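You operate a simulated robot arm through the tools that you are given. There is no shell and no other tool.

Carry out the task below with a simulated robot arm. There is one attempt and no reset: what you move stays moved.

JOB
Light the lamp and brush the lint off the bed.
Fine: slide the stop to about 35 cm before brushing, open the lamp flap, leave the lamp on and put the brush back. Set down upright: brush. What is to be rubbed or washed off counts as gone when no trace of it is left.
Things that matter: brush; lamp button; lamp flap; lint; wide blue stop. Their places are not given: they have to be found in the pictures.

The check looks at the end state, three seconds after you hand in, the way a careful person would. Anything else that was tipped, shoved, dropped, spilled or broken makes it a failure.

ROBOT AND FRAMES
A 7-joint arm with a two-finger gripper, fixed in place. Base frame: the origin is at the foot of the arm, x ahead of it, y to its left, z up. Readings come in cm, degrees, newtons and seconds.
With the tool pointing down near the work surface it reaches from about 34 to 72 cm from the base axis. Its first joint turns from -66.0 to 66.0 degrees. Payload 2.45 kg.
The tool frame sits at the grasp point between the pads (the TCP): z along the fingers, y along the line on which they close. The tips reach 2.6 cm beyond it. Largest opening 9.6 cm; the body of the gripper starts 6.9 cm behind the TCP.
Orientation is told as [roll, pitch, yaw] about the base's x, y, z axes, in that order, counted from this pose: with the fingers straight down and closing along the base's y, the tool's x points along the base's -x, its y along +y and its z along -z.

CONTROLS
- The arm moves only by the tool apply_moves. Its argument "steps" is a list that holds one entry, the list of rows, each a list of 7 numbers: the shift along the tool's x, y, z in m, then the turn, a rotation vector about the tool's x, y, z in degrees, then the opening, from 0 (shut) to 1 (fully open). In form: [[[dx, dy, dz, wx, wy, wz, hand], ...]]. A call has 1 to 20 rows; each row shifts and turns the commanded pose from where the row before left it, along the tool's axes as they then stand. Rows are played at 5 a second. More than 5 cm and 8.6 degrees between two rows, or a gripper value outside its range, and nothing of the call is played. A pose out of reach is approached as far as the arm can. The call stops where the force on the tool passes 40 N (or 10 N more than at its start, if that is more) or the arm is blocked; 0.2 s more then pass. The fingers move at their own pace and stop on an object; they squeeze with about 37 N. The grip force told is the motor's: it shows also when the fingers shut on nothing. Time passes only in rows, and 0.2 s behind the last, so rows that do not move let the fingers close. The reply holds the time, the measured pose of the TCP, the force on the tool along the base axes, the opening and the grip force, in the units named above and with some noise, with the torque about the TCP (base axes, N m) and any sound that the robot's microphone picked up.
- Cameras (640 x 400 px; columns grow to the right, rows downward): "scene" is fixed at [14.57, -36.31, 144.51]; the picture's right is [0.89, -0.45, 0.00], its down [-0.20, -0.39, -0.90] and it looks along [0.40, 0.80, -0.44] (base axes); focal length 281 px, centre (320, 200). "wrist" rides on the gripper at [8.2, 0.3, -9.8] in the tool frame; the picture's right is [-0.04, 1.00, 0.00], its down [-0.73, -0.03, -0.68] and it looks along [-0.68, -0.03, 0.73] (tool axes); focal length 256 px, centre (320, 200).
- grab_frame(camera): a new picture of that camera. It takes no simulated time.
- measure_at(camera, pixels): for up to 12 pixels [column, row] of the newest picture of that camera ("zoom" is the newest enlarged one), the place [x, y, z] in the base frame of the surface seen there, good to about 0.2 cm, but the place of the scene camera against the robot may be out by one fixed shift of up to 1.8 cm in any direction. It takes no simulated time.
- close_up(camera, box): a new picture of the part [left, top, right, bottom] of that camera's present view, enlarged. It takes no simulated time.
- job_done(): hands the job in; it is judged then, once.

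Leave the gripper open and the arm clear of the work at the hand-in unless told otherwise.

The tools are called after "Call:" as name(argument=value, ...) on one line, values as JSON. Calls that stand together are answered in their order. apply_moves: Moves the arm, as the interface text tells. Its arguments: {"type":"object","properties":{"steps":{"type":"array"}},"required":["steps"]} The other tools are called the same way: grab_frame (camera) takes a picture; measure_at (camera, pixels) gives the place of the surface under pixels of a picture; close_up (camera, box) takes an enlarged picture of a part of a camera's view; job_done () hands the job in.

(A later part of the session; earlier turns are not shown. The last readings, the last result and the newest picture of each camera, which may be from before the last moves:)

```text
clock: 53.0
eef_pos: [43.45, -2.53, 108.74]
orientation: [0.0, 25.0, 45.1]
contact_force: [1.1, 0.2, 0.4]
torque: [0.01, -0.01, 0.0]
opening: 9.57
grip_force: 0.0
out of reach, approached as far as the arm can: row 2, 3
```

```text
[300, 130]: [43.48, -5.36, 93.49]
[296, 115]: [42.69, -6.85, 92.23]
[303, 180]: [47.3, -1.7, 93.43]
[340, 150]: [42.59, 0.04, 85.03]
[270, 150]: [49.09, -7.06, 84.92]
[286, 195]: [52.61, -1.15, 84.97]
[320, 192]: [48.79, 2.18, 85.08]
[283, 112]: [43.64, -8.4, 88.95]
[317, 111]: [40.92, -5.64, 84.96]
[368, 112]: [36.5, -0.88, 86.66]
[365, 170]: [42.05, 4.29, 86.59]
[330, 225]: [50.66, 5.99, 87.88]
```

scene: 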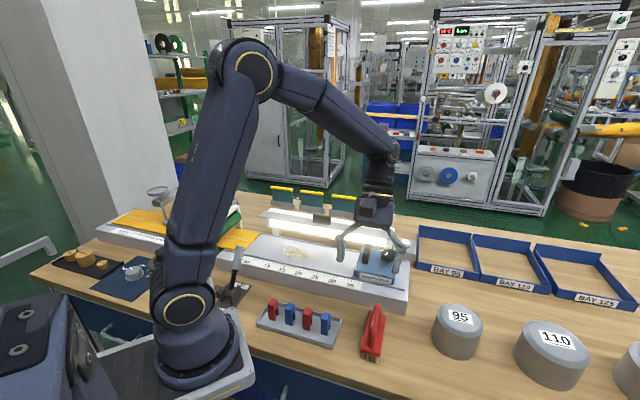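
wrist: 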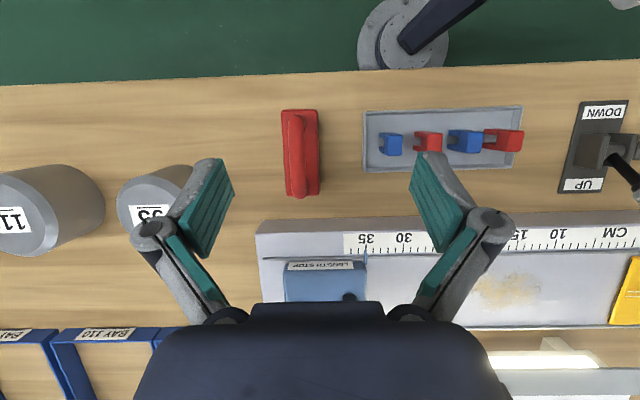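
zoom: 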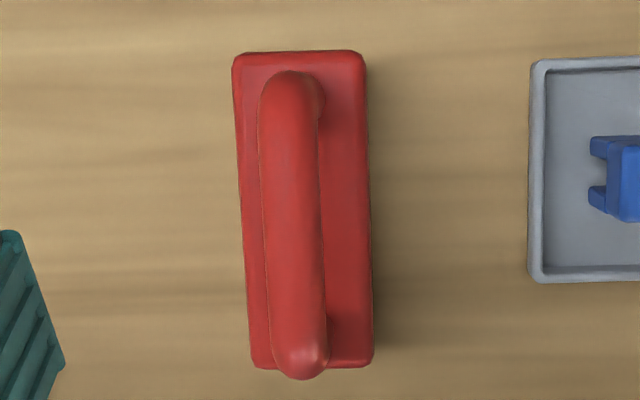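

The brush measures ~10.4 × 3.9 cm, with its block top at z=88.9 and the table at z=85.0. The handle bar runs along 44–45° (v), ~1.9 cm thick, with its top at z=93.6, centred near [45.9, −3.6]. I'll straighten the tool and move above it with a half-open gripper.

Call:
apply_moves(steps=[[[0, 0, 0, 0, -8.33, 0, 0.5], [0, 0, 0, 0, -8.33, 0, 0.5], [0, 0, 0, 0, -8.33, 0, 0.5], [-0.01, -0.0255, 0.02, 0, 0, 0, 0.5], [0, 0, 0.03, 0, 0, 0, 0.5], [0, 0, 0, 0, 0, 0, 0.5], [0, 0, 0, 0, 0, 0, 0.5]]])

Call:
grab_frame(camera="wrist")

Call:
close_up(camera="scene", box=[310, 260, 450, 370])

```text
clock: 54.6
eef_pos: [45.77, -3.43, 103.74]
orientation: [0.0, -0.2, 45.2]
contact_force: [0.3, -0.6, -0.9]
torque: [0.02, 0.01, -0.01]
opening: 4.8
grip_force: 0.0
```

```text
taken
```

wrist: 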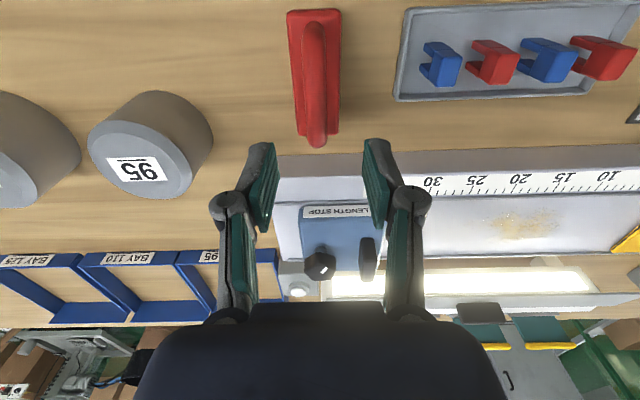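

```text
3.64 times, centred on (380, 315) of scene
```

zoom: 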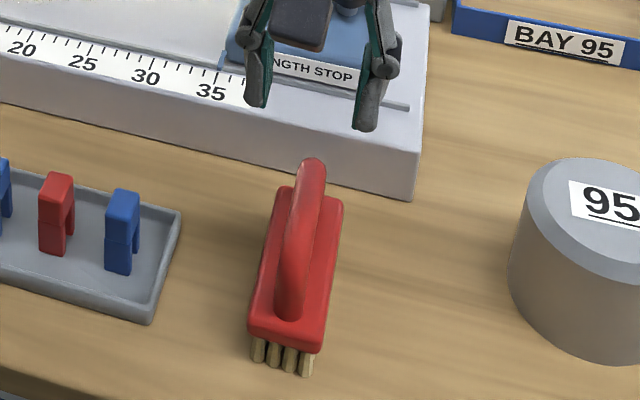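

Call:
measure_at(camera="wrist", pixels=[[312, 40], [313, 70], [315, 100], [317, 130], [306, 80], [323, 80], [293, 60], [337, 60], [290, 20], [340, 20], [300, 128], [336, 126]])

```text
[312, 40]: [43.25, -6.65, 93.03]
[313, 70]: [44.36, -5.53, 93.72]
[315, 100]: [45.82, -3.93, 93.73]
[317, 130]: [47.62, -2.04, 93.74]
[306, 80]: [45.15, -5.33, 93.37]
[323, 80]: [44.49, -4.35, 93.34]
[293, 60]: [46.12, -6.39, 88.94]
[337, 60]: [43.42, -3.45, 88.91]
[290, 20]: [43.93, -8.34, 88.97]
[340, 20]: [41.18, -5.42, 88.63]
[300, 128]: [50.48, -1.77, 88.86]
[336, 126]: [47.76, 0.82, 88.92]
```

The bar centre is at u≈35.15, v≈29.9, so I shift 0.3 cm and descend to z≈92.2 around the bar.

Call:
apply_moves(steps=[[[0, -0.003, 0.03, 0, 0, 0, 0.5], [0, 0, 0.035, 0, 0, 0, 0.5], [0, 0, 0.03, 0, 0, 0, 0.5], [0, 0, 0.012, 0, 0, 0, 0.5], [0, 0, 0.0084, 0, 0, 0, 0.5], [0, 0, 0, 0, 0, 0, 0.5]]])

Call:
close_up(camera="scene", box=[310, 260, 450, 370])

Call:
grab_frame(camera="wrist")

```text
clock: 56.0
eef_pos: [46.07, -3.86, 92.25]
orientation: [0.0, -0.1, 45.0]
contact_force: [0.2, -0.7, -0.3]
torque: [-0.03, 0.0, 0.0]
opening: 4.79
grip_force: 0.1
```

```text
3.64 times, centred on (380, 315) of scene
```

zoom: 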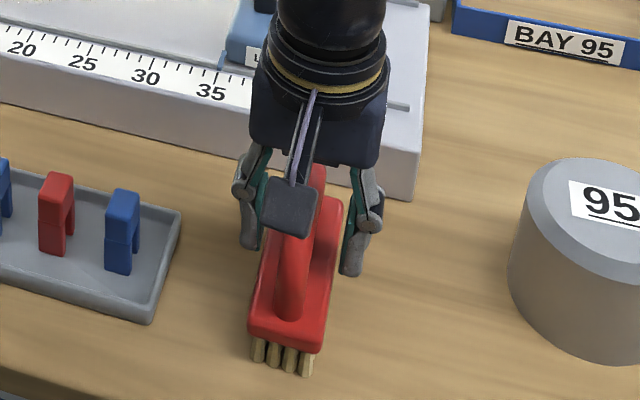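

```text
taken
```

wrist: 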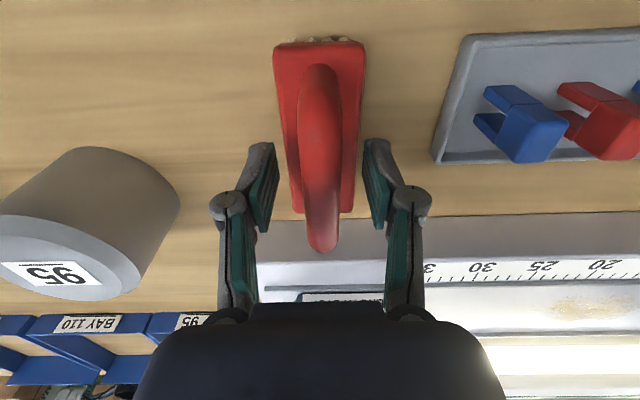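

The fingers straddle the bar symmetrically. I'll close, and note this pose as the brush's home for putting it back.

Call:
apply_moves(steps=[[[0, 0, 0, 0, 0, 0, 0], [0, 0, 0, 0, 0, 0, 0], [0, 0, 0, 0, 0, 0, 0], [0, 0, 0, 0, 0, 0, 0], [0, 0, 0, 0, 0, 0, 0]]])

```text
clock: 57.2
eef_pos: [46.08, -3.7, 92.19]
orientation: [0.0, -0.1, 45.1]
contact_force: [1.2, 0.4, -0.3]
torque: [0.02, -0.01, 0.0]
opening: 1.56
grip_force: 36.8
```

Gripped at 1.56 cm. I'll lift the brush 16 cm and carry it to a place before the lint, so I can see the bed's state with the brush in hand.

Call:
apply_moves(steps=[[[0, 0, -0.02, 0, 0, 0, 0], [0, 0, -0.035, 0, 0, 0, 0], [0, 0, -0.035, 0, 0, 0, 0], [0, 0, -0.035, 0, 0, 0, 0], [0, 0, -0.035, 0, 0, 0, 0], [-0.012, 0.03, 0, 0, 0, 0, 0], [-0.012, 0.03, 0, 0, 0, 0, 0], [-0.012, 0.03, 0, 0, 0, 0, 0], [-0.012, 0.03, 0, 0, 0, 0, 0], [-0.012, 0.03, 0, 0, 0, 0, 0], [-0.012, 0.03, 0, 0, 0, 0, 0], [-0.012, 0.03, 0, 0, 0, 0, 0], [-0.012, 0.03, 0, 0, 0, 0, 0], [0, 0, 0, 0, 0, 0, 0]]])

Call:
grab_frame(camera="wrist")

Call:
grab_frame(camera="scene")

```text
clock: 60.2
eef_pos: [35.73, 19.84, 108.32]
orientation: [0.1, -0.1, 45.0]
contact_force: [0.3, 0.6, 0.8]
torque: [0.02, 0.01, 0.01]
opening: 0.0
grip_force: 28.5
```

```text
taken
```

wrist: 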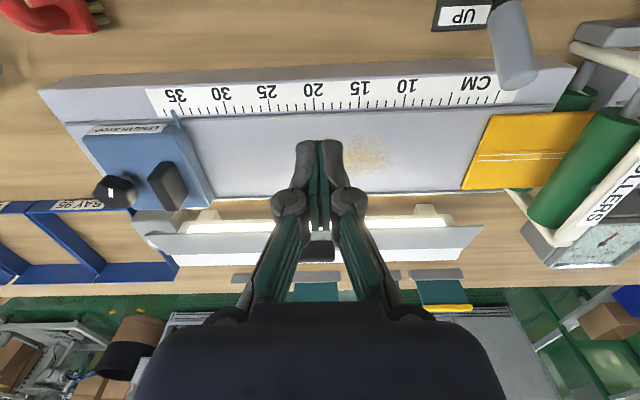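

```text
taken
```

scene: 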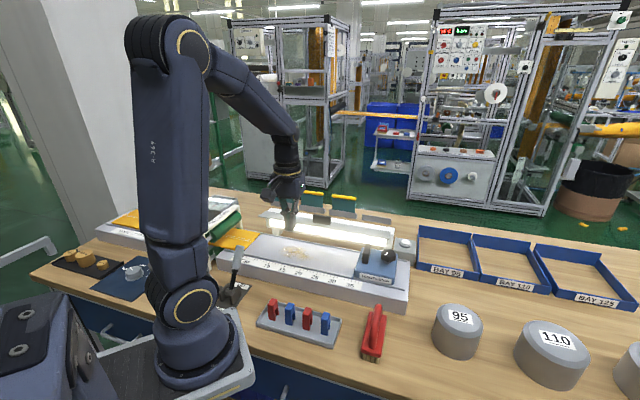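

The gripper reads 0.0, so the brush slipped out and is still on the table. I'll look at it closely to see whether it is still upright and where it is.

Call:
close_up(camera="scene", box=[330, 290, 430, 370])

Call:
measure_at(camera="scene", pixels=[[376, 315], [374, 325], [372, 338], [370, 345], [360, 350], [385, 312]])

```text
5.00 times, centred on (380, 330) of scene
```

zoom: 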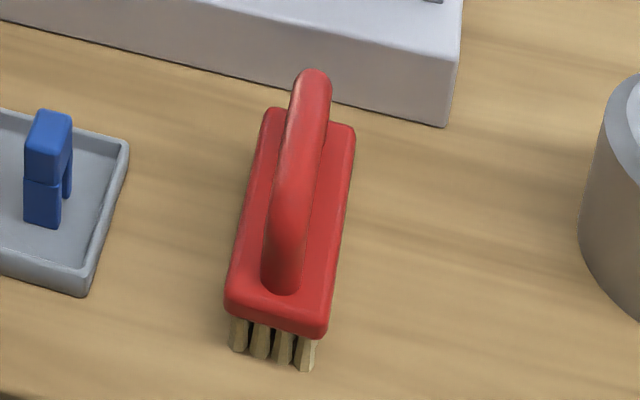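

```text
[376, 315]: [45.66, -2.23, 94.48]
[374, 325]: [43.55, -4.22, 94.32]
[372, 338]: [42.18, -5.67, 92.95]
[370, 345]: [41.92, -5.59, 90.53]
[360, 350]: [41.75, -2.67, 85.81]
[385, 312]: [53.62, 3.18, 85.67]
```

The brush is upright and only about 0.15 cm from where it was, so nothing is lost. I'll go back above it with the half-open gripper and measure it again before regripping.

Call:
apply_moves(steps=[[[0.01175, -0.0301, 0, 0, 0, 0, 0.3], [0.01175, -0.0301, 0, 0, 0, 0, 0.5], [0.01175, -0.0301, 0, 0, 0, 0, 0.5], [0.01175, -0.0301, 0, 0, 0, 0, 0.5], [0.01175, -0.0301, 0, 0, 0, 0, 0.5], [0.01175, -0.0301, 0, 0, 0, 0, 0.5], [0.01175, -0.0301, 0, 0, 0, 0, 0.5], [0.01175, -0.0301, 0, 0, 0, 0, 0.5], [0, 0, 0.04, 0, 0, 0, 0.5], [0, 0, 0, 0, 0, 0, 0.5]]])

Call:
grab_frame(camera="wrist")

Call:
close_up(camera="wrist", box=[250, 0, 390, 160])

```text
clock: 62.4
eef_pos: [46.26, -3.78, 104.33]
orientation: [0.0, -0.1, 45.1]
contact_force: [-0.7, 0.3, -0.3]
torque: [0.02, 0.02, 0.05]
opening: 4.8
grip_force: 0.1
```

```text
taken
```

wrist: 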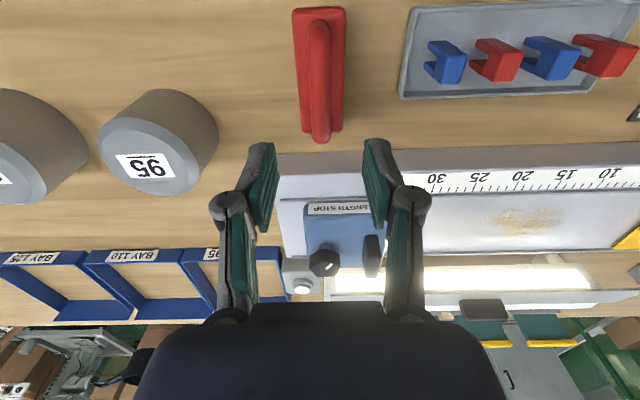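

```text
2.50 times, centred on (320, 80) of wrist
```

zoom: 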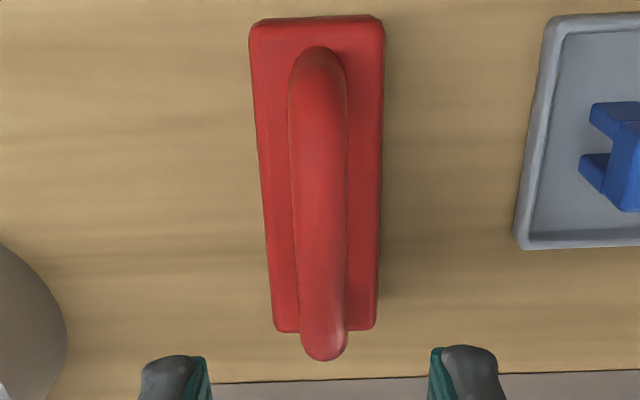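

Call:
measure_at(camera="zoom", pixels=[[318, 80], [319, 130], [321, 180], [322, 230], [323, 280], [323, 320], [296, 180], [342, 180], [262, 35], [372, 30], [280, 325], [370, 322]])

```text
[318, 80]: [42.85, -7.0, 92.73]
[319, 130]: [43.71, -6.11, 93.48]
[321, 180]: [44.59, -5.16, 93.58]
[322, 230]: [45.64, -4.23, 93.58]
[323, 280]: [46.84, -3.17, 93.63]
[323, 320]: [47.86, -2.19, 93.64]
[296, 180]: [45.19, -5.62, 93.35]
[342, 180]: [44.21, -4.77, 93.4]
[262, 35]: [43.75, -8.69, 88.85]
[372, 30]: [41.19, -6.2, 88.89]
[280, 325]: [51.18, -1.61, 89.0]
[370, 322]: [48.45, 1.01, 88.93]
```

The bar is centred at u≈35.3 and v≈30, its centre height ≈92.8. I'll descend so the TCP is level with the bar's centre, and grip.

Call:
apply_moves(steps=[[[0, 0.0005, 0.035, 0, 0, 0, 0.5], [0, 0, 0.035, 0, 0, 0, 0.5], [0, 0, 0.03, 0, 0, 0, 0.5], [0, 0, 0.0165, 0, 0, 0, 0.5], [0, 0, 0, 0, 0, 0, 0.5], [0, 0, 0, 0, 0, 0, 0], [0, 0, 0, 0, 0, 0, 0], [0, 0, 0, 0, 0, 0, 0], [0, 0, 0, 0, 0, 0, 0], [0, 0, 0, 0, 0, 0, 0], [0, 0, 0, 0, 0, 0, 0]]])

Call:
grab_frame(camera="wrist")

Call:
close_up(camera="scene", box=[330, 270, 430, 370])

```text
clock: 64.8
eef_pos: [46.21, -3.6, 92.52]
orientation: [-0.1, 0.0, 45.0]
contact_force: [-0.6, 1.0, 0.3]
torque: [-0.03, 0.02, 0.01]
opening: 1.55
grip_force: 36.6
```

```text
taken
```

wrist: 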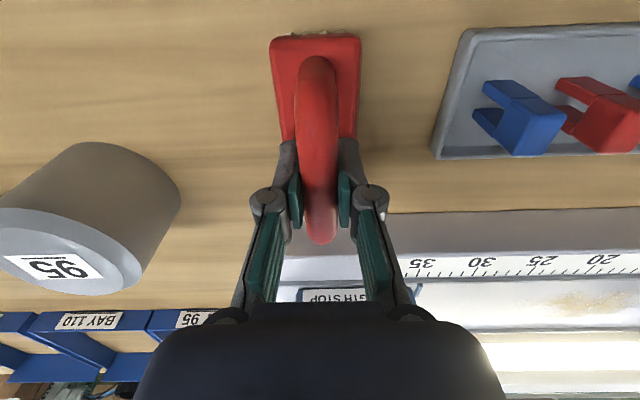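

```text
4.00 times, centred on (380, 320) of scene
```

zoom: 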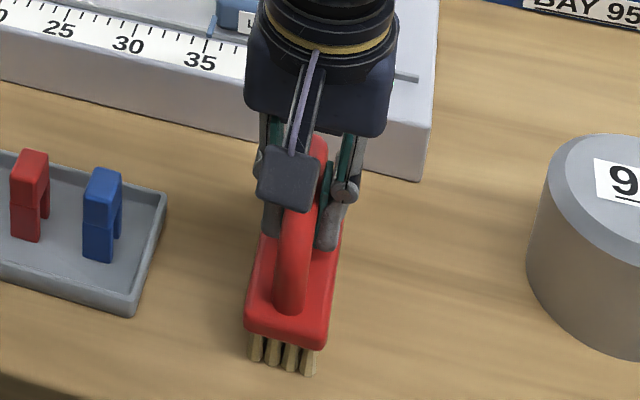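

Gripped with the pads on both sides of the bar. I'll lift slowly, 1.5 cm in 0.25 cm rows, and check whether the brush follows.

Call:
apply_moves(steps=[[[0, 0, -0.0025, 0, 0, 0, 0], [0, 0, -0.0025, 0, 0, 0, 0], [0, 0, -0.0025, 0, 0, 0, 0], [0, 0, -0.0025, 0, 0, 0, 0], [0, 0, -0.0025, 0, 0, 0, 0], [0, 0, -0.0025, 0, 0, 0, 0]]])

Call:
grab_frame(camera="wrist")

Call:
close_up(camera="scene", box=[330, 270, 430, 370])

```text
clock: 66.2
eef_pos: [46.13, -3.63, 94.0]
orientation: [0.0, -0.1, 45.0]
contact_force: [-0.3, -0.1, -1.1]
torque: [0.04, -0.02, -0.01]
opening: 1.61
grip_force: 37.2
```

```text
taken
```

wrist: 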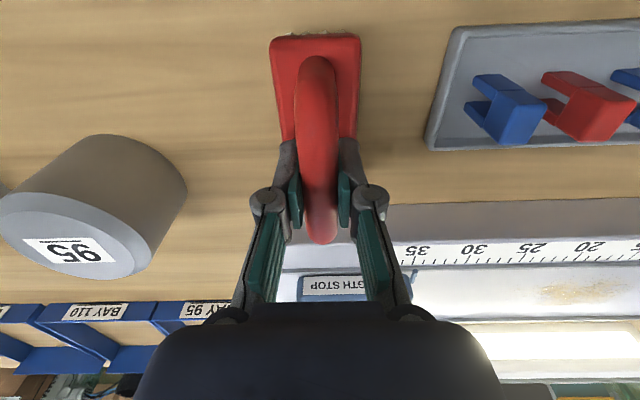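

```text
4.00 times, centred on (380, 320) of scene
```

zoom: 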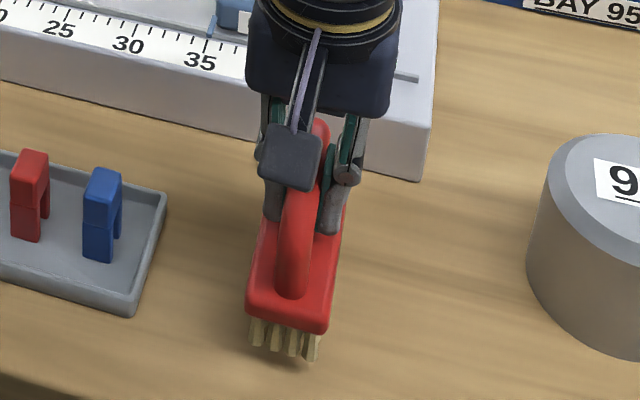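

The brush follows now (shadow under the bristles, ~1.1 N load). I'll keep lifting gently, 1 cm per row, and check for slip.

Call:
apply_moves(steps=[[[0, 0, -0.006, 0, 0, 0, 0], [0, 0, -0.01, 0, 0, 0, 0], [0, 0, -0.01, 0, 0, 0, 0], [0, 0, -0.01, 0, 0, 0, 0], [0, 0, -0.006, 0, 0, 0, 0], [0, 0, 0, 0, 0, 0, 0]]])

Call:
grab_frame(camera="wrist")

Call:
close_up(camera="scene", box=[330, 250, 430, 350])

```text
clock: 67.6
eef_pos: [46.09, -3.71, 98.3]
orientation: [0.0, -0.1, 45.1]
contact_force: [0.0, -0.5, -2.2]
torque: [-0.01, -0.01, 0.0]
opening: 1.59
grip_force: 37.5
```

```text
taken
```

wrist: 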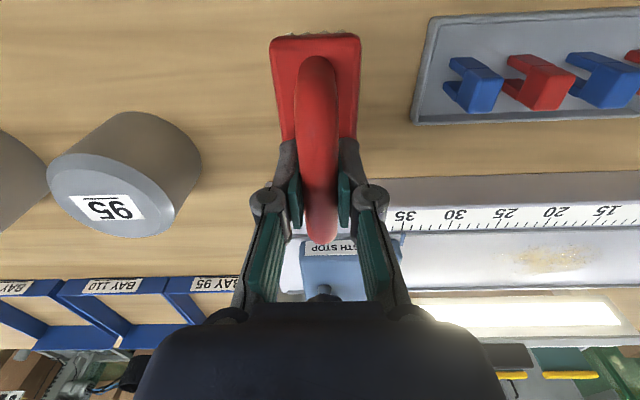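

```text
4.00 times, centred on (380, 300) of scene
```

zoom: 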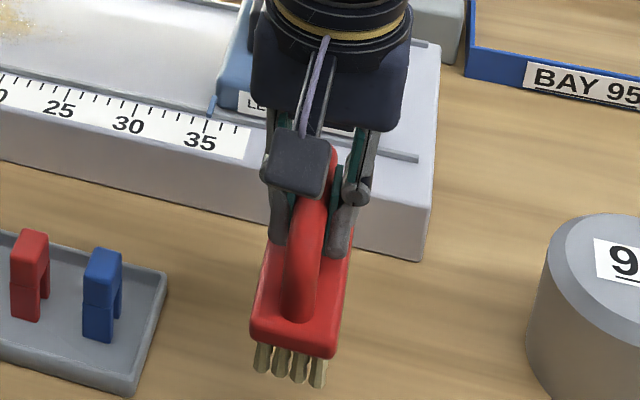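

The brush is held firmly with its bristles 7.5 cm below the TCP. I'll lift it to z≈106, clear of the stop's knob, and carry it gently over the bed to the right of the lint.

Call:
apply_moves(steps=[[[0, 0, -0.008, 0, 0, 0, 0], [0, 0, -0.013, 0, 0, 0, 0], [0, 0, -0.016, 0, 0, 0, 0], [0, 0, -0.016, 0, 0, 0, 0], [0, 0, -0.014, 0, 0, 0, 0], [0, 0, -0.009, 0, 0, 0, 0], [-0.01, 0.008, 0, 0, 0, 0, 0], [-0.018, 0.014, 0, 0, 0, 0, 0], [-0.02, 0.0155, 0, 0, 0, 0, 0], [-0.02, 0.0155, 0, 0, 0, 0, 0], [-0.02, 0.0155, 0, 0, 0, 0, 0], [-0.02, 0.0155, 0, 0, 0, 0, 0], [-0.02, 0.0155, 0, 0, 0, 0, 0], [-0.02, 0.0155, 0, 0, 0, 0, 0], [-0.02, 0.0155, 0, 0, 0, 0, 0], [-0.018, 0.014, 0, 0, 0, 0, 0], [-0.01, 0.008, 0, 0, 0, 0, 0], [0, 0, 0, 0, 0, 0, 0]]])

Call:
grab_frame(camera="wrist")

Call:
close_up(camera="scene", box=[230, 190, 430, 310])

```text
clock: 71.4
eef_pos: [49.22, 21.03, 106.02]
orientation: [0.1, -0.1, 45.0]
contact_force: [0.0, 0.0, -1.5]
torque: [0.0, -0.02, -0.02]
opening: 1.58
grip_force: 36.8
```

```text
taken
```

wrist: 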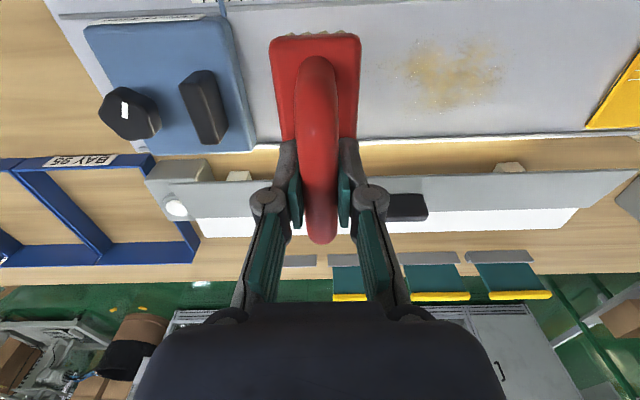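

```text
3.20 times, centred on (330, 250) of scene
```

zoom: 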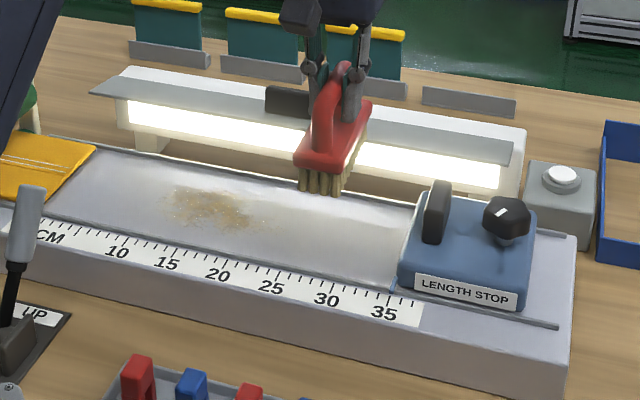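

The brush is well held. I'll measure the lint's extent and the edge of the yellow cloth in an enlarged wrist view.

Call:
close_up(camera="wrist", box=[340, 0, 640, 150])

Call:
measure_at(camera="wrist", pixels=[[400, 70], [440, 40], [500, 50], [500, 95], [440, 110], [460, 75], [590, 125], [635, 60], [375, 80], [560, 60], [430, 134], [480, 30]])

```text
2.13 times, centred on (490, 75) of wrist
```

zoom: 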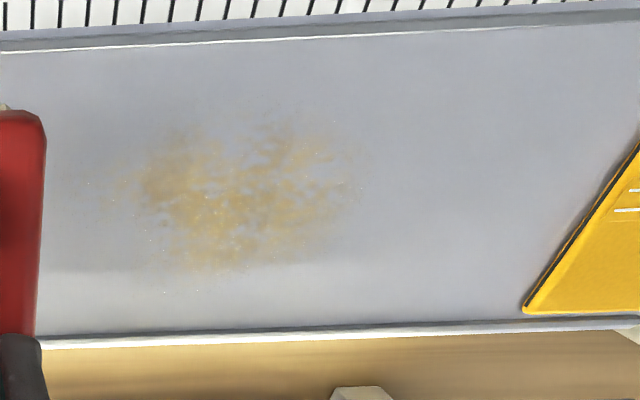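

```text
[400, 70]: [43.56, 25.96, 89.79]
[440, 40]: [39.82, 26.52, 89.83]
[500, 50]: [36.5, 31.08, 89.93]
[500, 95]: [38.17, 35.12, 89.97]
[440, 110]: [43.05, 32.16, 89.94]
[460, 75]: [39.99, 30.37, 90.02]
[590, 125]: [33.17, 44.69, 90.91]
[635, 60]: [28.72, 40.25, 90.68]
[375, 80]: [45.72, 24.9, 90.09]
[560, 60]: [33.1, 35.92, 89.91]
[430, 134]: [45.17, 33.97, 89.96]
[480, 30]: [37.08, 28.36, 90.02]
```

The lint covers u≈2.3–14 and v≈45.8–53.8, and the cloth edge is far off at u≈−8. The brush spans nearly the full bed width, so I'll sweep along u. First I descend to 0.6 cm above the bed at u≈17, v≈50.

Call:
apply_moves(steps=[[[-0.0017, 0.014, 0.008, 0, 0, 0, 0], [-0.0016, 0.015, 0.014, 0, 0, 0, 0], [0, 0, 0.016, 0, 0, 0, 0], [0, 0, 0.016, 0, 0, 0, 0], [0, 0, 0.014, 0, 0, 0, 0], [0, 0, 0.011, 0, 0, 0, 0], [0, 0, 0, 0, 0, 0, 0]]])

Call:
close_up(camera="scene", box=[250, 200, 390, 290])

Call:
grab_frame(camera="wrist")

```text
clock: 73.0
eef_pos: [47.56, 23.16, 97.94]
orientation: [0.0, 0.0, 45.1]
contact_force: [-0.2, 0.4, -1.3]
torque: [0.02, -0.02, 0.02]
opening: 1.59
grip_force: 36.4
```

```text
4.44 times, centred on (320, 245) of scene
```

zoom: 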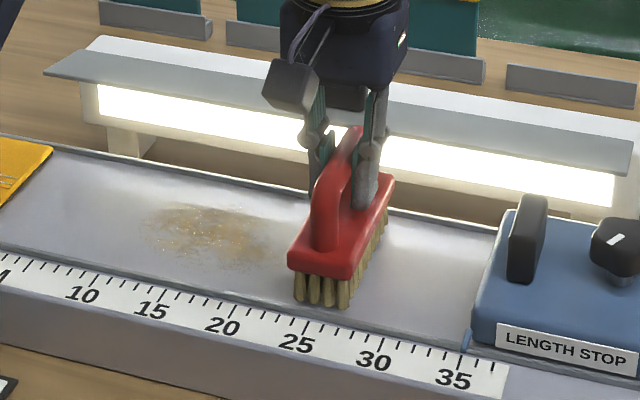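

```text
taken
```

wrist: 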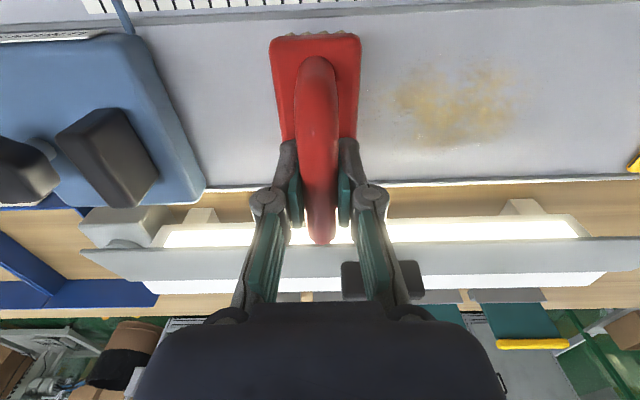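

Almost down. I'll lower in 0.1 cm steps until the force shows contact.

Call:
apply_moves(steps=[[[0, 0, 0.001, 0, 0, 0, 0], [0, 0, 0.001, 0, 0, 0, 0], [0, 0, 0.001, 0, 0, 0, 0], [0, 0, 0.001, 0, 0, 0, 0], [0, 0, 0, 0, 0, 0, 0]]])

```text
clock: 74.2
eef_pos: [47.45, 23.24, 97.6]
orientation: [0.1, 0.0, 45.0]
contact_force: [0.1, 0.3, 1.5]
torque: [-0.07, 0.08, 0.06]
opening: 1.57
grip_force: 37.0
```

Contact: the force rose from −1.3 to +1.5 N. I'll press slightly more, 0.06 cm.

Call:
apply_moves(steps=[[[0, 0, 0.0006, 0, 0, 0, 0], [0, 0, 0, 0, 0, 0, 0]]])

```text
clock: 74.8
eef_pos: [47.43, 23.22, 97.6]
orientation: [-0.1, -0.2, 45.0]
contact_force: [0.9, -2.3, 14.5]
torque: [-0.19, 0.38, 0.0]
opening: 1.58
grip_force: 37.1
```

That gave 14.5 N, so I ease by 0.03 cm and sweep slowly towards −u for 17 cm.

Call:
apply_moves(steps=[[[0, 0, -0.0003, 0, 0, 0, 0], [0, 0.006, 0, 0, 0, 0, 0], [0, 0.01, 0, 0, 0, 0, 0], [0, 0.012, 0, 0, 0, 0, 0], [0, 0.012, 0, 0, 0, 0, 0], [0, 0.012, 0, 0, 0, 0, 0], [0, 0.012, 0, 0, 0, 0, 0], [0, 0.012, 0, 0, 0, 0, 0], [0, 0.012, 0, 0, 0, 0, 0], [0, 0.012, 0, 0, 0, 0, 0], [0, 0.012, 0, 0, 0, 0, 0], [0, 0.012, 0, 0, 0, 0, 0], [0, 0.012, 0, 0, 0, 0, 0], [0, 0.012, 0, 0, 0, 0, 0], [0, 0.012, 0, 0, 0, 0, 0], [0, 0.01, 0, 0, 0, 0, 0], [0, 0, 0, 0, 0, 0, 0]]])

Call:
close_up(camera="scene", box=[230, 200, 370, 290])

Call:
grab_frame(camera="wrist")

```text
clock: 78.4
eef_pos: [35.35, 35.11, 97.44]
orientation: [0.0, -0.1, 45.1]
contact_force: [0.4, 0.4, -1.2]
torque: [0.03, 0.04, 0.02]
opening: 1.54
grip_force: 37.2
```

```text
4.44 times, centred on (300, 245) of scene
```

zoom: 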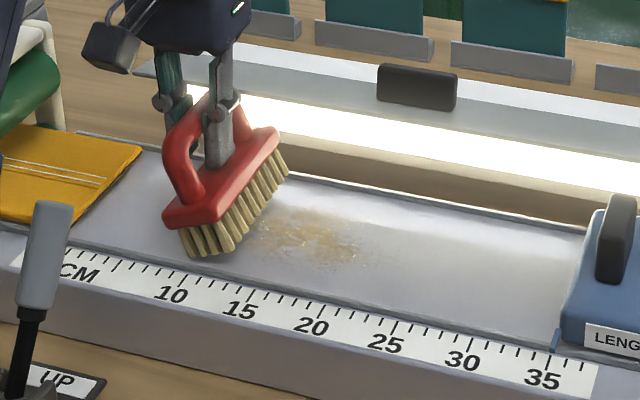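

```text
taken
```

wrist: 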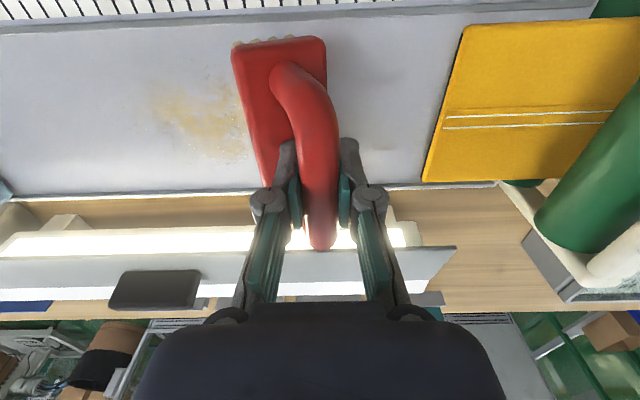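

The brush has rolled about 25° on its round bar, with the bristles trailing, so the grip needs support. I'll right it by lowering slightly and moving back towards +u, so the bristles catch and it swings upright.

Call:
apply_moves(steps=[[[0, 0, 0.001, 0, 0, 0, 0], [0, 0, 0.0005, 0, 0, 0, 0], [0, -0.004, 0, 0, 0, 0, 0], [0, -0.005, 0, 0, 0, 0, 0], [0, -0.005, 0, 0, 0, 0, 0], [0, -0.005, 0, 0, 0, 0, 0], [0, 0, 0, 0, 0, 0, 0]]])

Call:
grab_frame(camera="wrist")

Call:
close_up(camera="scene", box=[230, 200, 370, 290])

```text
clock: 80.0
eef_pos: [36.77, 33.74, 97.43]
orientation: [0.0, -0.1, 45.0]
contact_force: [0.5, 0.6, -0.7]
torque: [0.02, -0.03, -0.01]
opening: 1.55
grip_force: 37.6
```

```text
taken
```

wrist: 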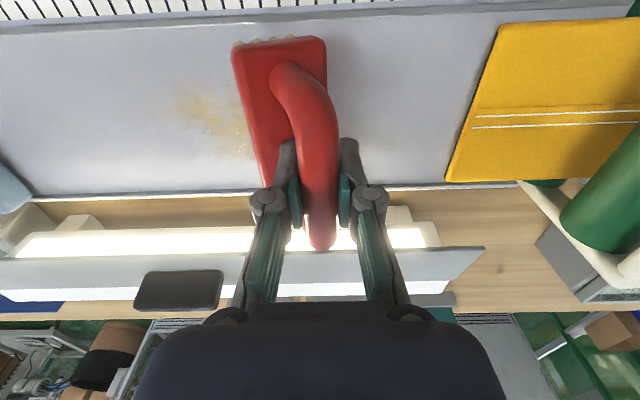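

```text
4.44 times, centred on (300, 245) of scene
```

zoom: 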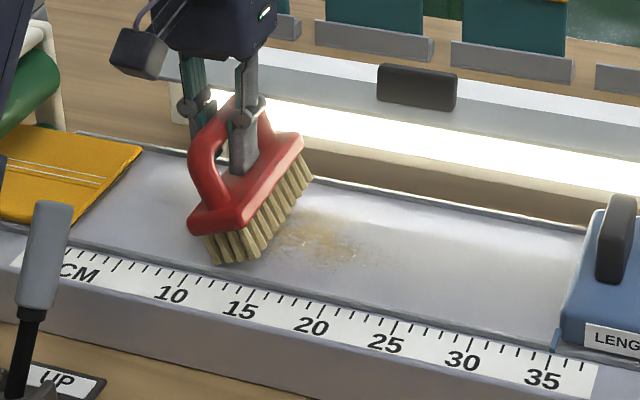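

There was no contact yet. I'll lower 0.2 cm more and drag towards +u so the brush swings upright.

Call:
apply_moves(steps=[[[0, 0, 0.001, 0, 0, 0, 0], [0, 0, 0.001, 0, 0, 0, 0], [0, -0.004, 0, 0, 0, 0, 0], [0, -0.005, 0, 0, 0, 0, 0], [0, -0.005, 0, 0, 0, 0, 0], [0, -0.005, 0, 0, 0, 0, 0], [0, 0, 0, 0, 0, 0, 0]]])

Call:
grab_frame(camera="wrist")

Call:
close_up(camera="scene", box=[230, 200, 370, 290])

```text
clock: 81.6
eef_pos: [37.98, 32.38, 97.24]
orientation: [-0.1, 0.1, 45.1]
contact_force: [0.2, 2.2, 3.8]
torque: [0.33, -0.13, 0.08]
opening: 1.54
grip_force: 37.2
```

```text
taken
```

wrist: 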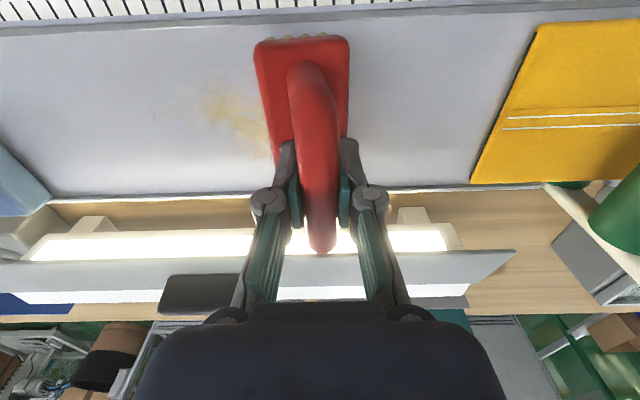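

```text
4.44 times, centred on (300, 245) of scene
```

zoom: 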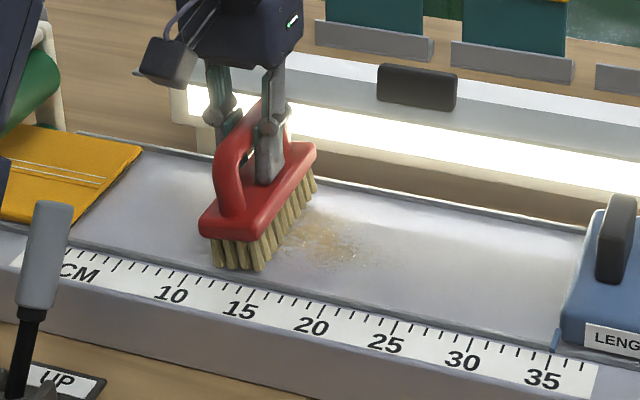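

It is swinging upright, and the bed to its left looks clean. I'll drag a bit more.

Call:
apply_moves(steps=[[[0, -0.004, 0, 0, 0, 0, 0], [0, -0.004, 0, 0, 0, 0, 0], [0, -0.004, 0, 0, 0, 0, 0], [0, 0, 0, 0, 0, 0, 0]]])

Call:
grab_frame(camera="wrist")

Call:
close_up(camera="scene", box=[230, 200, 370, 290])

```text
clock: 82.6
eef_pos: [38.84, 31.68, 97.13]
orientation: [0.0, 0.0, 45.0]
contact_force: [-0.9, -0.4, -1.8]
torque: [0.01, -0.02, 0.02]
opening: 1.57
grip_force: 37.0
```

```text
taken
```

wrist: 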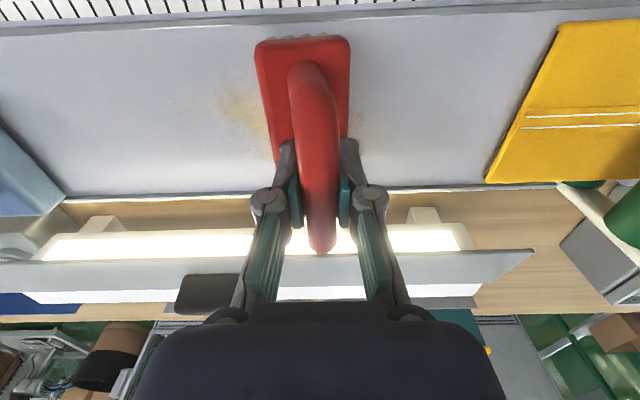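

```text
4.44 times, centred on (300, 245) of scene
```

zoom: 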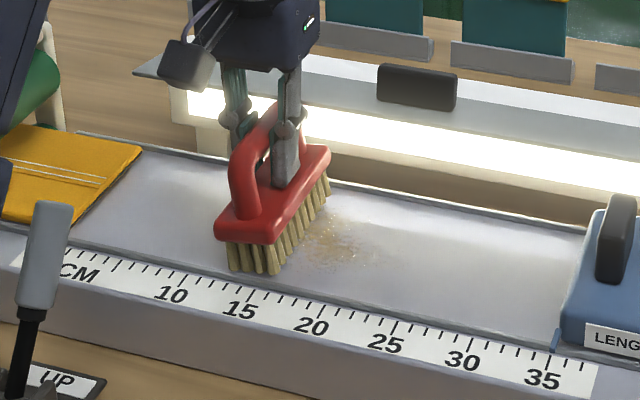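

The brush is about 10° off upright. I'll press it down gently so it settles flat on the bed, before regripping lower with the fingertips resting on the block for support.

Call:
apply_moves(steps=[[[0, 0, 0.001, 0, 0, 0, 0], [0, 0, 0.001, 0, 0, 0, 0], [0, 0, 0, 0, 0, 0, 0]]])

Call:
close_up(camera="scene", box=[240, 200, 340, 280])

```text
clock: 83.4
eef_pos: [38.91, 31.48, 97.18]
orientation: [-0.1, -0.1, 45.0]
contact_force: [-3.2, -8.5, 27.8]
torque: [-0.18, 0.19, 0.02]
opening: 1.56
grip_force: 37.2
```

```text
5.00 times, centred on (290, 240) of scene
```

zoom: 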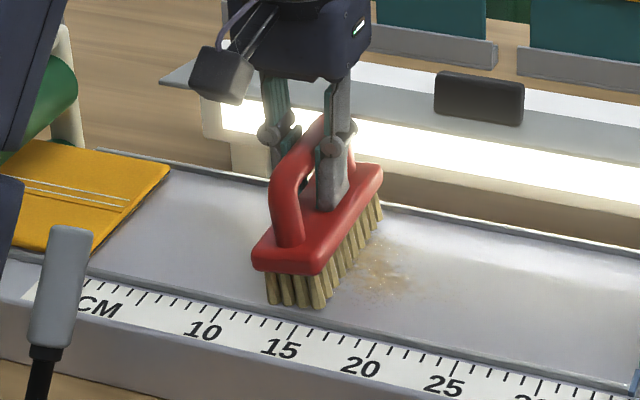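

It stands flat under 28 N of pressure. I'll open a little to let it stand free and check that it's upright.

Call:
apply_moves(steps=[[[0, 0, -0.002, 0, 0, 0, 0], [0, 0, 0, 0, 0, 0, 0.25], [0, 0, 0, 0, 0, 0, 0.35], [0, 0, 0, 0, 0, 0, 0.35], [0, 0, 0, 0, 0, 0, 0.35]]])

Call:
grab_frame(camera="wrist")

Call:
close_up(camera="scene", box=[240, 200, 340, 280])

```text
clock: 84.6
eef_pos: [38.83, 31.66, 97.26]
orientation: [0.0, -0.1, 45.1]
contact_force: [0.3, -0.1, 0.6]
torque: [0.02, -0.02, 0.01]
opening: 3.36
grip_force: 0.2
```

```text
taken
```

wrist: 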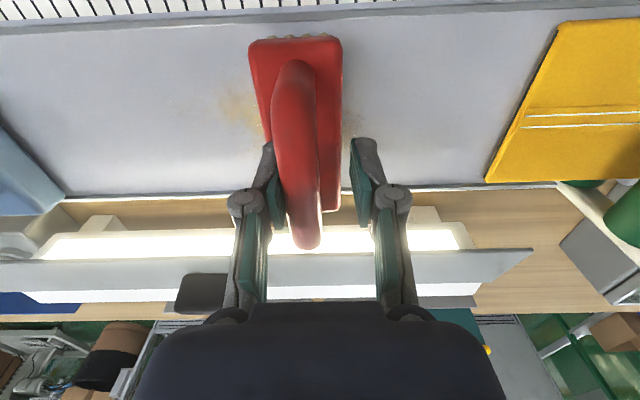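

```text
5.00 times, centred on (290, 240) of scene
```

zoom: 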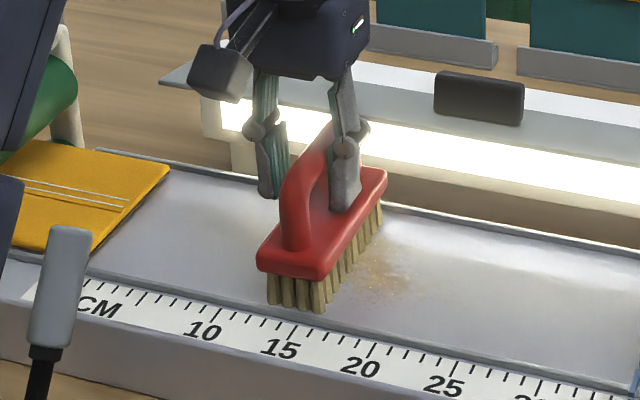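

The brush stands free and upright on the bed. I'll measure its bar and block for a better-supported regrip.

Call:
measure_at(camera="wrist", pixels=[[292, 80], [296, 120], [298, 160], [302, 200], [258, 60], [335, 60], [333, 160], [266, 130], [337, 205], [254, 45], [340, 42], [306, 235]])

```text
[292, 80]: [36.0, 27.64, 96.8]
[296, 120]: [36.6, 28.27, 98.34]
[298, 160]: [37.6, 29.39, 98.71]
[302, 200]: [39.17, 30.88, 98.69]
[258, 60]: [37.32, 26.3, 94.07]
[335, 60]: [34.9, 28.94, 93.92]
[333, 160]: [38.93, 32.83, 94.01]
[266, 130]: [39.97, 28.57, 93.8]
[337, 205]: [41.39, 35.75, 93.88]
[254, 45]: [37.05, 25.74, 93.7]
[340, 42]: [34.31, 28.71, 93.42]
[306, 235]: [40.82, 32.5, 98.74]
```

The bar is at u=5.86 and the block top at z≈93.95. I'll centre over the bar, lower until the fingertips touch the block top, then close.

Call:
apply_moves(steps=[[[0, -0.0079, 0, 0, 0, 0, 0.35], [0, 0, 0.003, 0, 0, 0, 0.35], [0, 0, 0.002, 0, 0, 0, 0.35], [0, 0, 0.001, 0, 0, 0, 0.35], [0, 0, 0, 0, 0, 0, 0.35]]])

```text
clock: 85.8
eef_pos: [39.44, 31.16, 96.68]
orientation: [0.0, -0.1, 45.1]
contact_force: [-0.1, -0.1, 5.1]
torque: [-0.09, -0.01, 0.04]
opening: 3.35
grip_force: 0.2
```

The fingertips rest on the block (5 N). I'll close on the bar.

Call:
apply_moves(steps=[[[0, 0, 0, 0, 0, 0, 0], [0, 0, 0, 0, 0, 0, 0], [0, 0, 0, 0, 0, 0, 0], [0, 0, 0, 0, 0, 0, 0], [0, 0, 0, 0, 0, 0, 0]]])

Call:
grab_frame(camera="wrist")

Call:
close_up(camera="scene", box=[240, 200, 340, 280])

```text
clock: 87.0
eef_pos: [39.43, 31.2, 96.71]
orientation: [0.0, -0.2, 45.0]
contact_force: [4.2, -0.5, 13.1]
torque: [0.07, -0.08, 0.06]
opening: 1.54
grip_force: 36.5
```

```text
taken
```

wrist: 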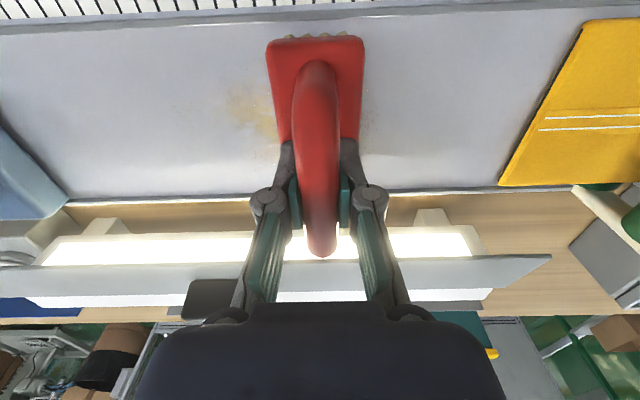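

```text
5.00 times, centred on (290, 240) of scene
```

zoom: 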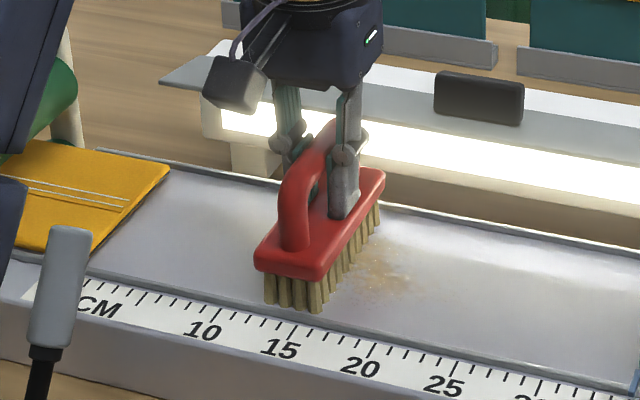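

Gripped with support, pressing 13 N. I'll ease to about 8 N and sweep towards +u for 12 cm through the remaining lint.

Call:
apply_moves(steps=[[[0, 0, -0.0005, 0, 0, 0, 0], [0, -0.005, 0, 0, 0, 0, 0], [0, -0.008, 0, 0, 0, 0, 0], [0, -0.01, 0, 0, 0, 0, 0], [0, -0.01, 0, 0, 0, 0, 0], [0, -0.01, 0, 0, 0, 0, 0]]])

Call:
grab_frame(camera="wrist")

Call:
close_up(camera="scene", box=[240, 200, 360, 290])

```text
clock: 88.4
eef_pos: [42.46, 27.95, 96.62]
orientation: [0.0, 0.0, 45.0]
contact_force: [-2.4, 1.7, 8.4]
torque: [0.19, -0.15, 0.08]
opening: 1.53
grip_force: 37.1
```

```text
taken
```

wrist: 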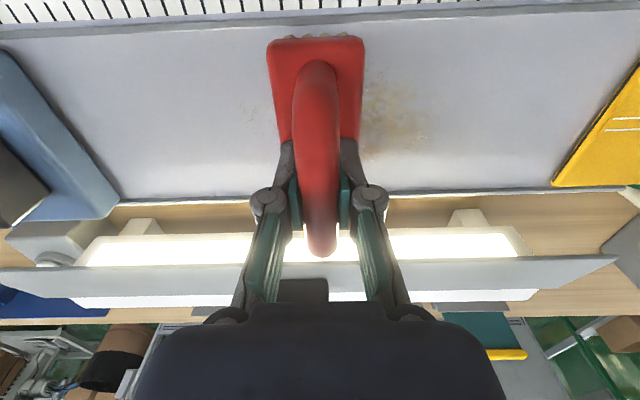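

```text
4.44 times, centred on (300, 245) of scene
```

zoom: 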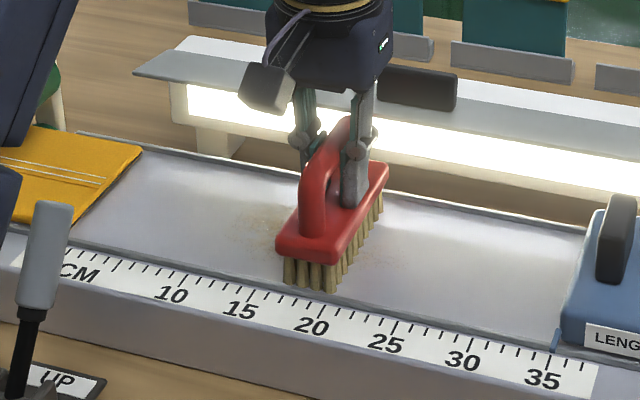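

The brush stays upright at 8 N. Faint lint remains on both sides, so I'll finish this stroke to u≈17 and stroke back to u≈0.

Call:
apply_moves(steps=[[[0, -0.01, 0, 0, 0, 0, 0], [0, -0.01, 0, 0, 0, 0, 0], [0, -0.01, 0, 0, 0, 0, 0], [0, -0.01, 0, 0, 0, 0, 0], [0, -0.01, 0, 0, 0, 0, 0], [0, -0.01, 0, 0, 0, 0, 0], [0, -0.006, 0, 0, 0, 0, 0], [0, 0, 0, 0, 0, 0, 0]]])

Call:
grab_frame(camera="wrist")

Call:
close_up(camera="scene", box=[240, 200, 360, 290])

```text
clock: 90.2
eef_pos: [47.23, 23.47, 96.58]
orientation: [0.0, -0.1, 45.1]
contact_force: [-0.2, 0.6, 1.7]
torque: [0.0, -0.01, 0.0]
opening: 1.53
grip_force: 36.7
```

```text
taken
```

wrist: 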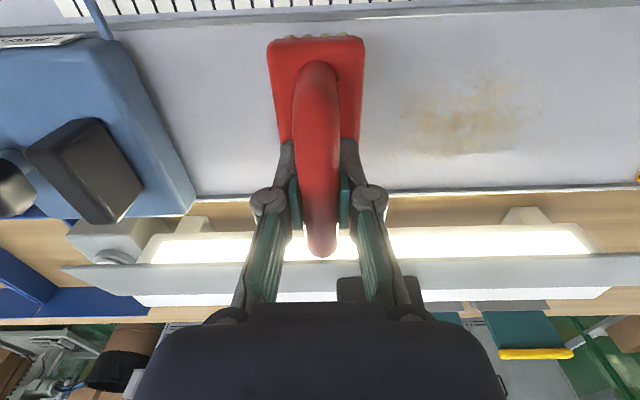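

```text
4.44 times, centred on (300, 245) of scene
```

zoom: 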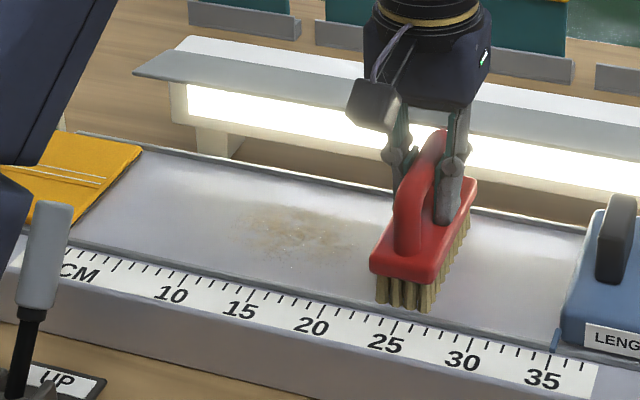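

The lint is fainter after this pass. I'll press slightly more and stroke back to u≈−0.5.

Call:
apply_moves(steps=[[[0, 0, 0.0005, 0, 0, 0, 0], [0, 0.005, 0, 0, 0, 0, 0], [0, 0.01, 0, 0, 0, 0, 0], [0, 0.01, 0, 0, 0, 0, 0], [0, 0.01, 0, 0, 0, 0, 0], [0, 0.01, 0, 0, 0, 0, 0], [0, 0.01, 0, 0, 0, 0, 0], [0, 0.01, 0, 0, 0, 0, 0], [0, 0.01, 0, 0, 0, 0, 0], [0, 0.01, 0, 0, 0, 0, 0], [0, 0.01, 0, 0, 0, 0, 0], [0, 0.01, 0, 0, 0, 0, 0], [0, 0.01, 0, 0, 0, 0, 0], [0, 0.01, 0, 0, 0, 0, 0], [0, 0.01, 0, 0, 0, 0, 0], [0, 0.01, 0, 0, 0, 0, 0], [0, 0.01, 0, 0, 0, 0, 0], [0, 0.01, 0, 0, 0, 0, 0], [0, 0.006, 0, 0, 0, 0, 0], [0, 0, 0, 0, 0, 0, 0]]])

Call:
grab_frame(camera="wrist")

Call:
close_up(camera="scene", box=[240, 200, 360, 290])

```text
clock: 94.4
eef_pos: [35.07, 35.51, 96.64]
orientation: [0.0, -0.1, 45.0]
contact_force: [2.9, -1.5, 6.9]
torque: [0.03, -0.11, 0.0]
opening: 1.51
grip_force: 37.0
```

```text
taken
```

wrist: 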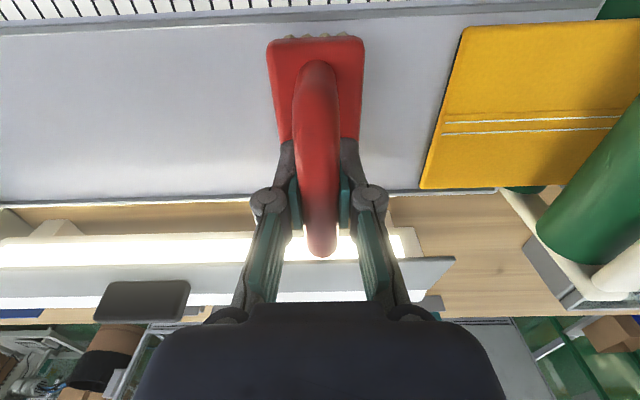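

```text
4.44 times, centred on (300, 245) of scene
```

zoom: 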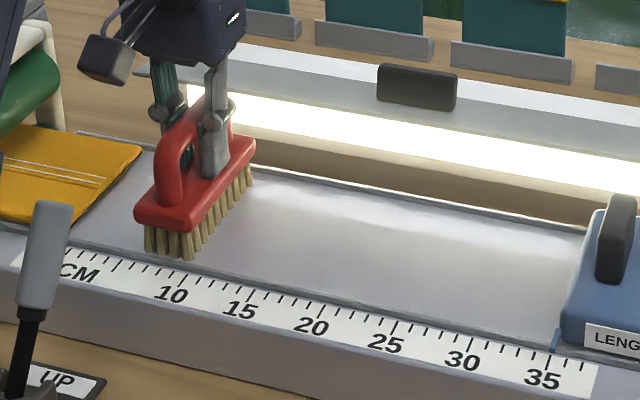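

The lint looks gone. I'll look closely for any remaining traces.

Call:
close_up(camera="scene", box=[270, 230, 340, 280])

Call:
close_up(camera="wrist", box=[0, 10, 280, 205])

```text
8.00 times, centred on (305, 255) of scene
```

zoom: 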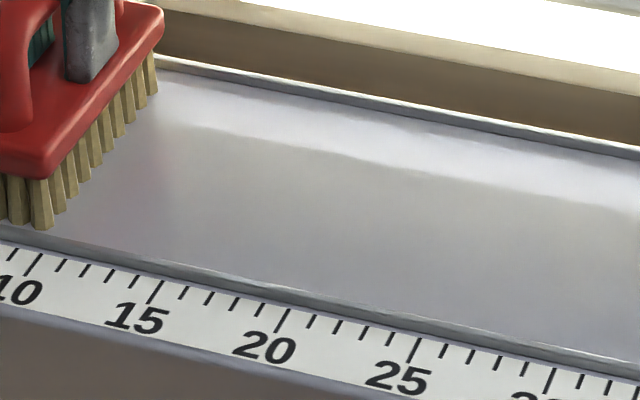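

```text
2.05 times, centred on (140, 108) of wrist
```

zoom: 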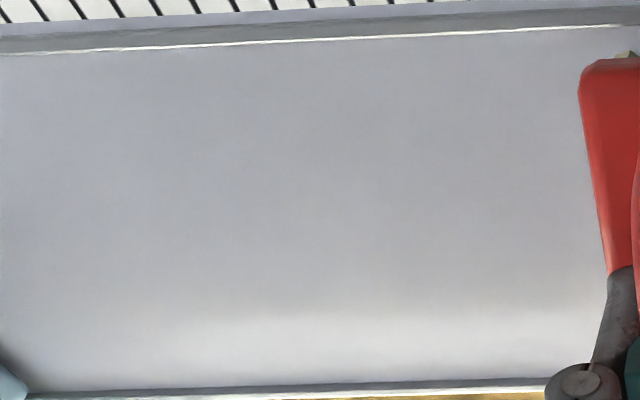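

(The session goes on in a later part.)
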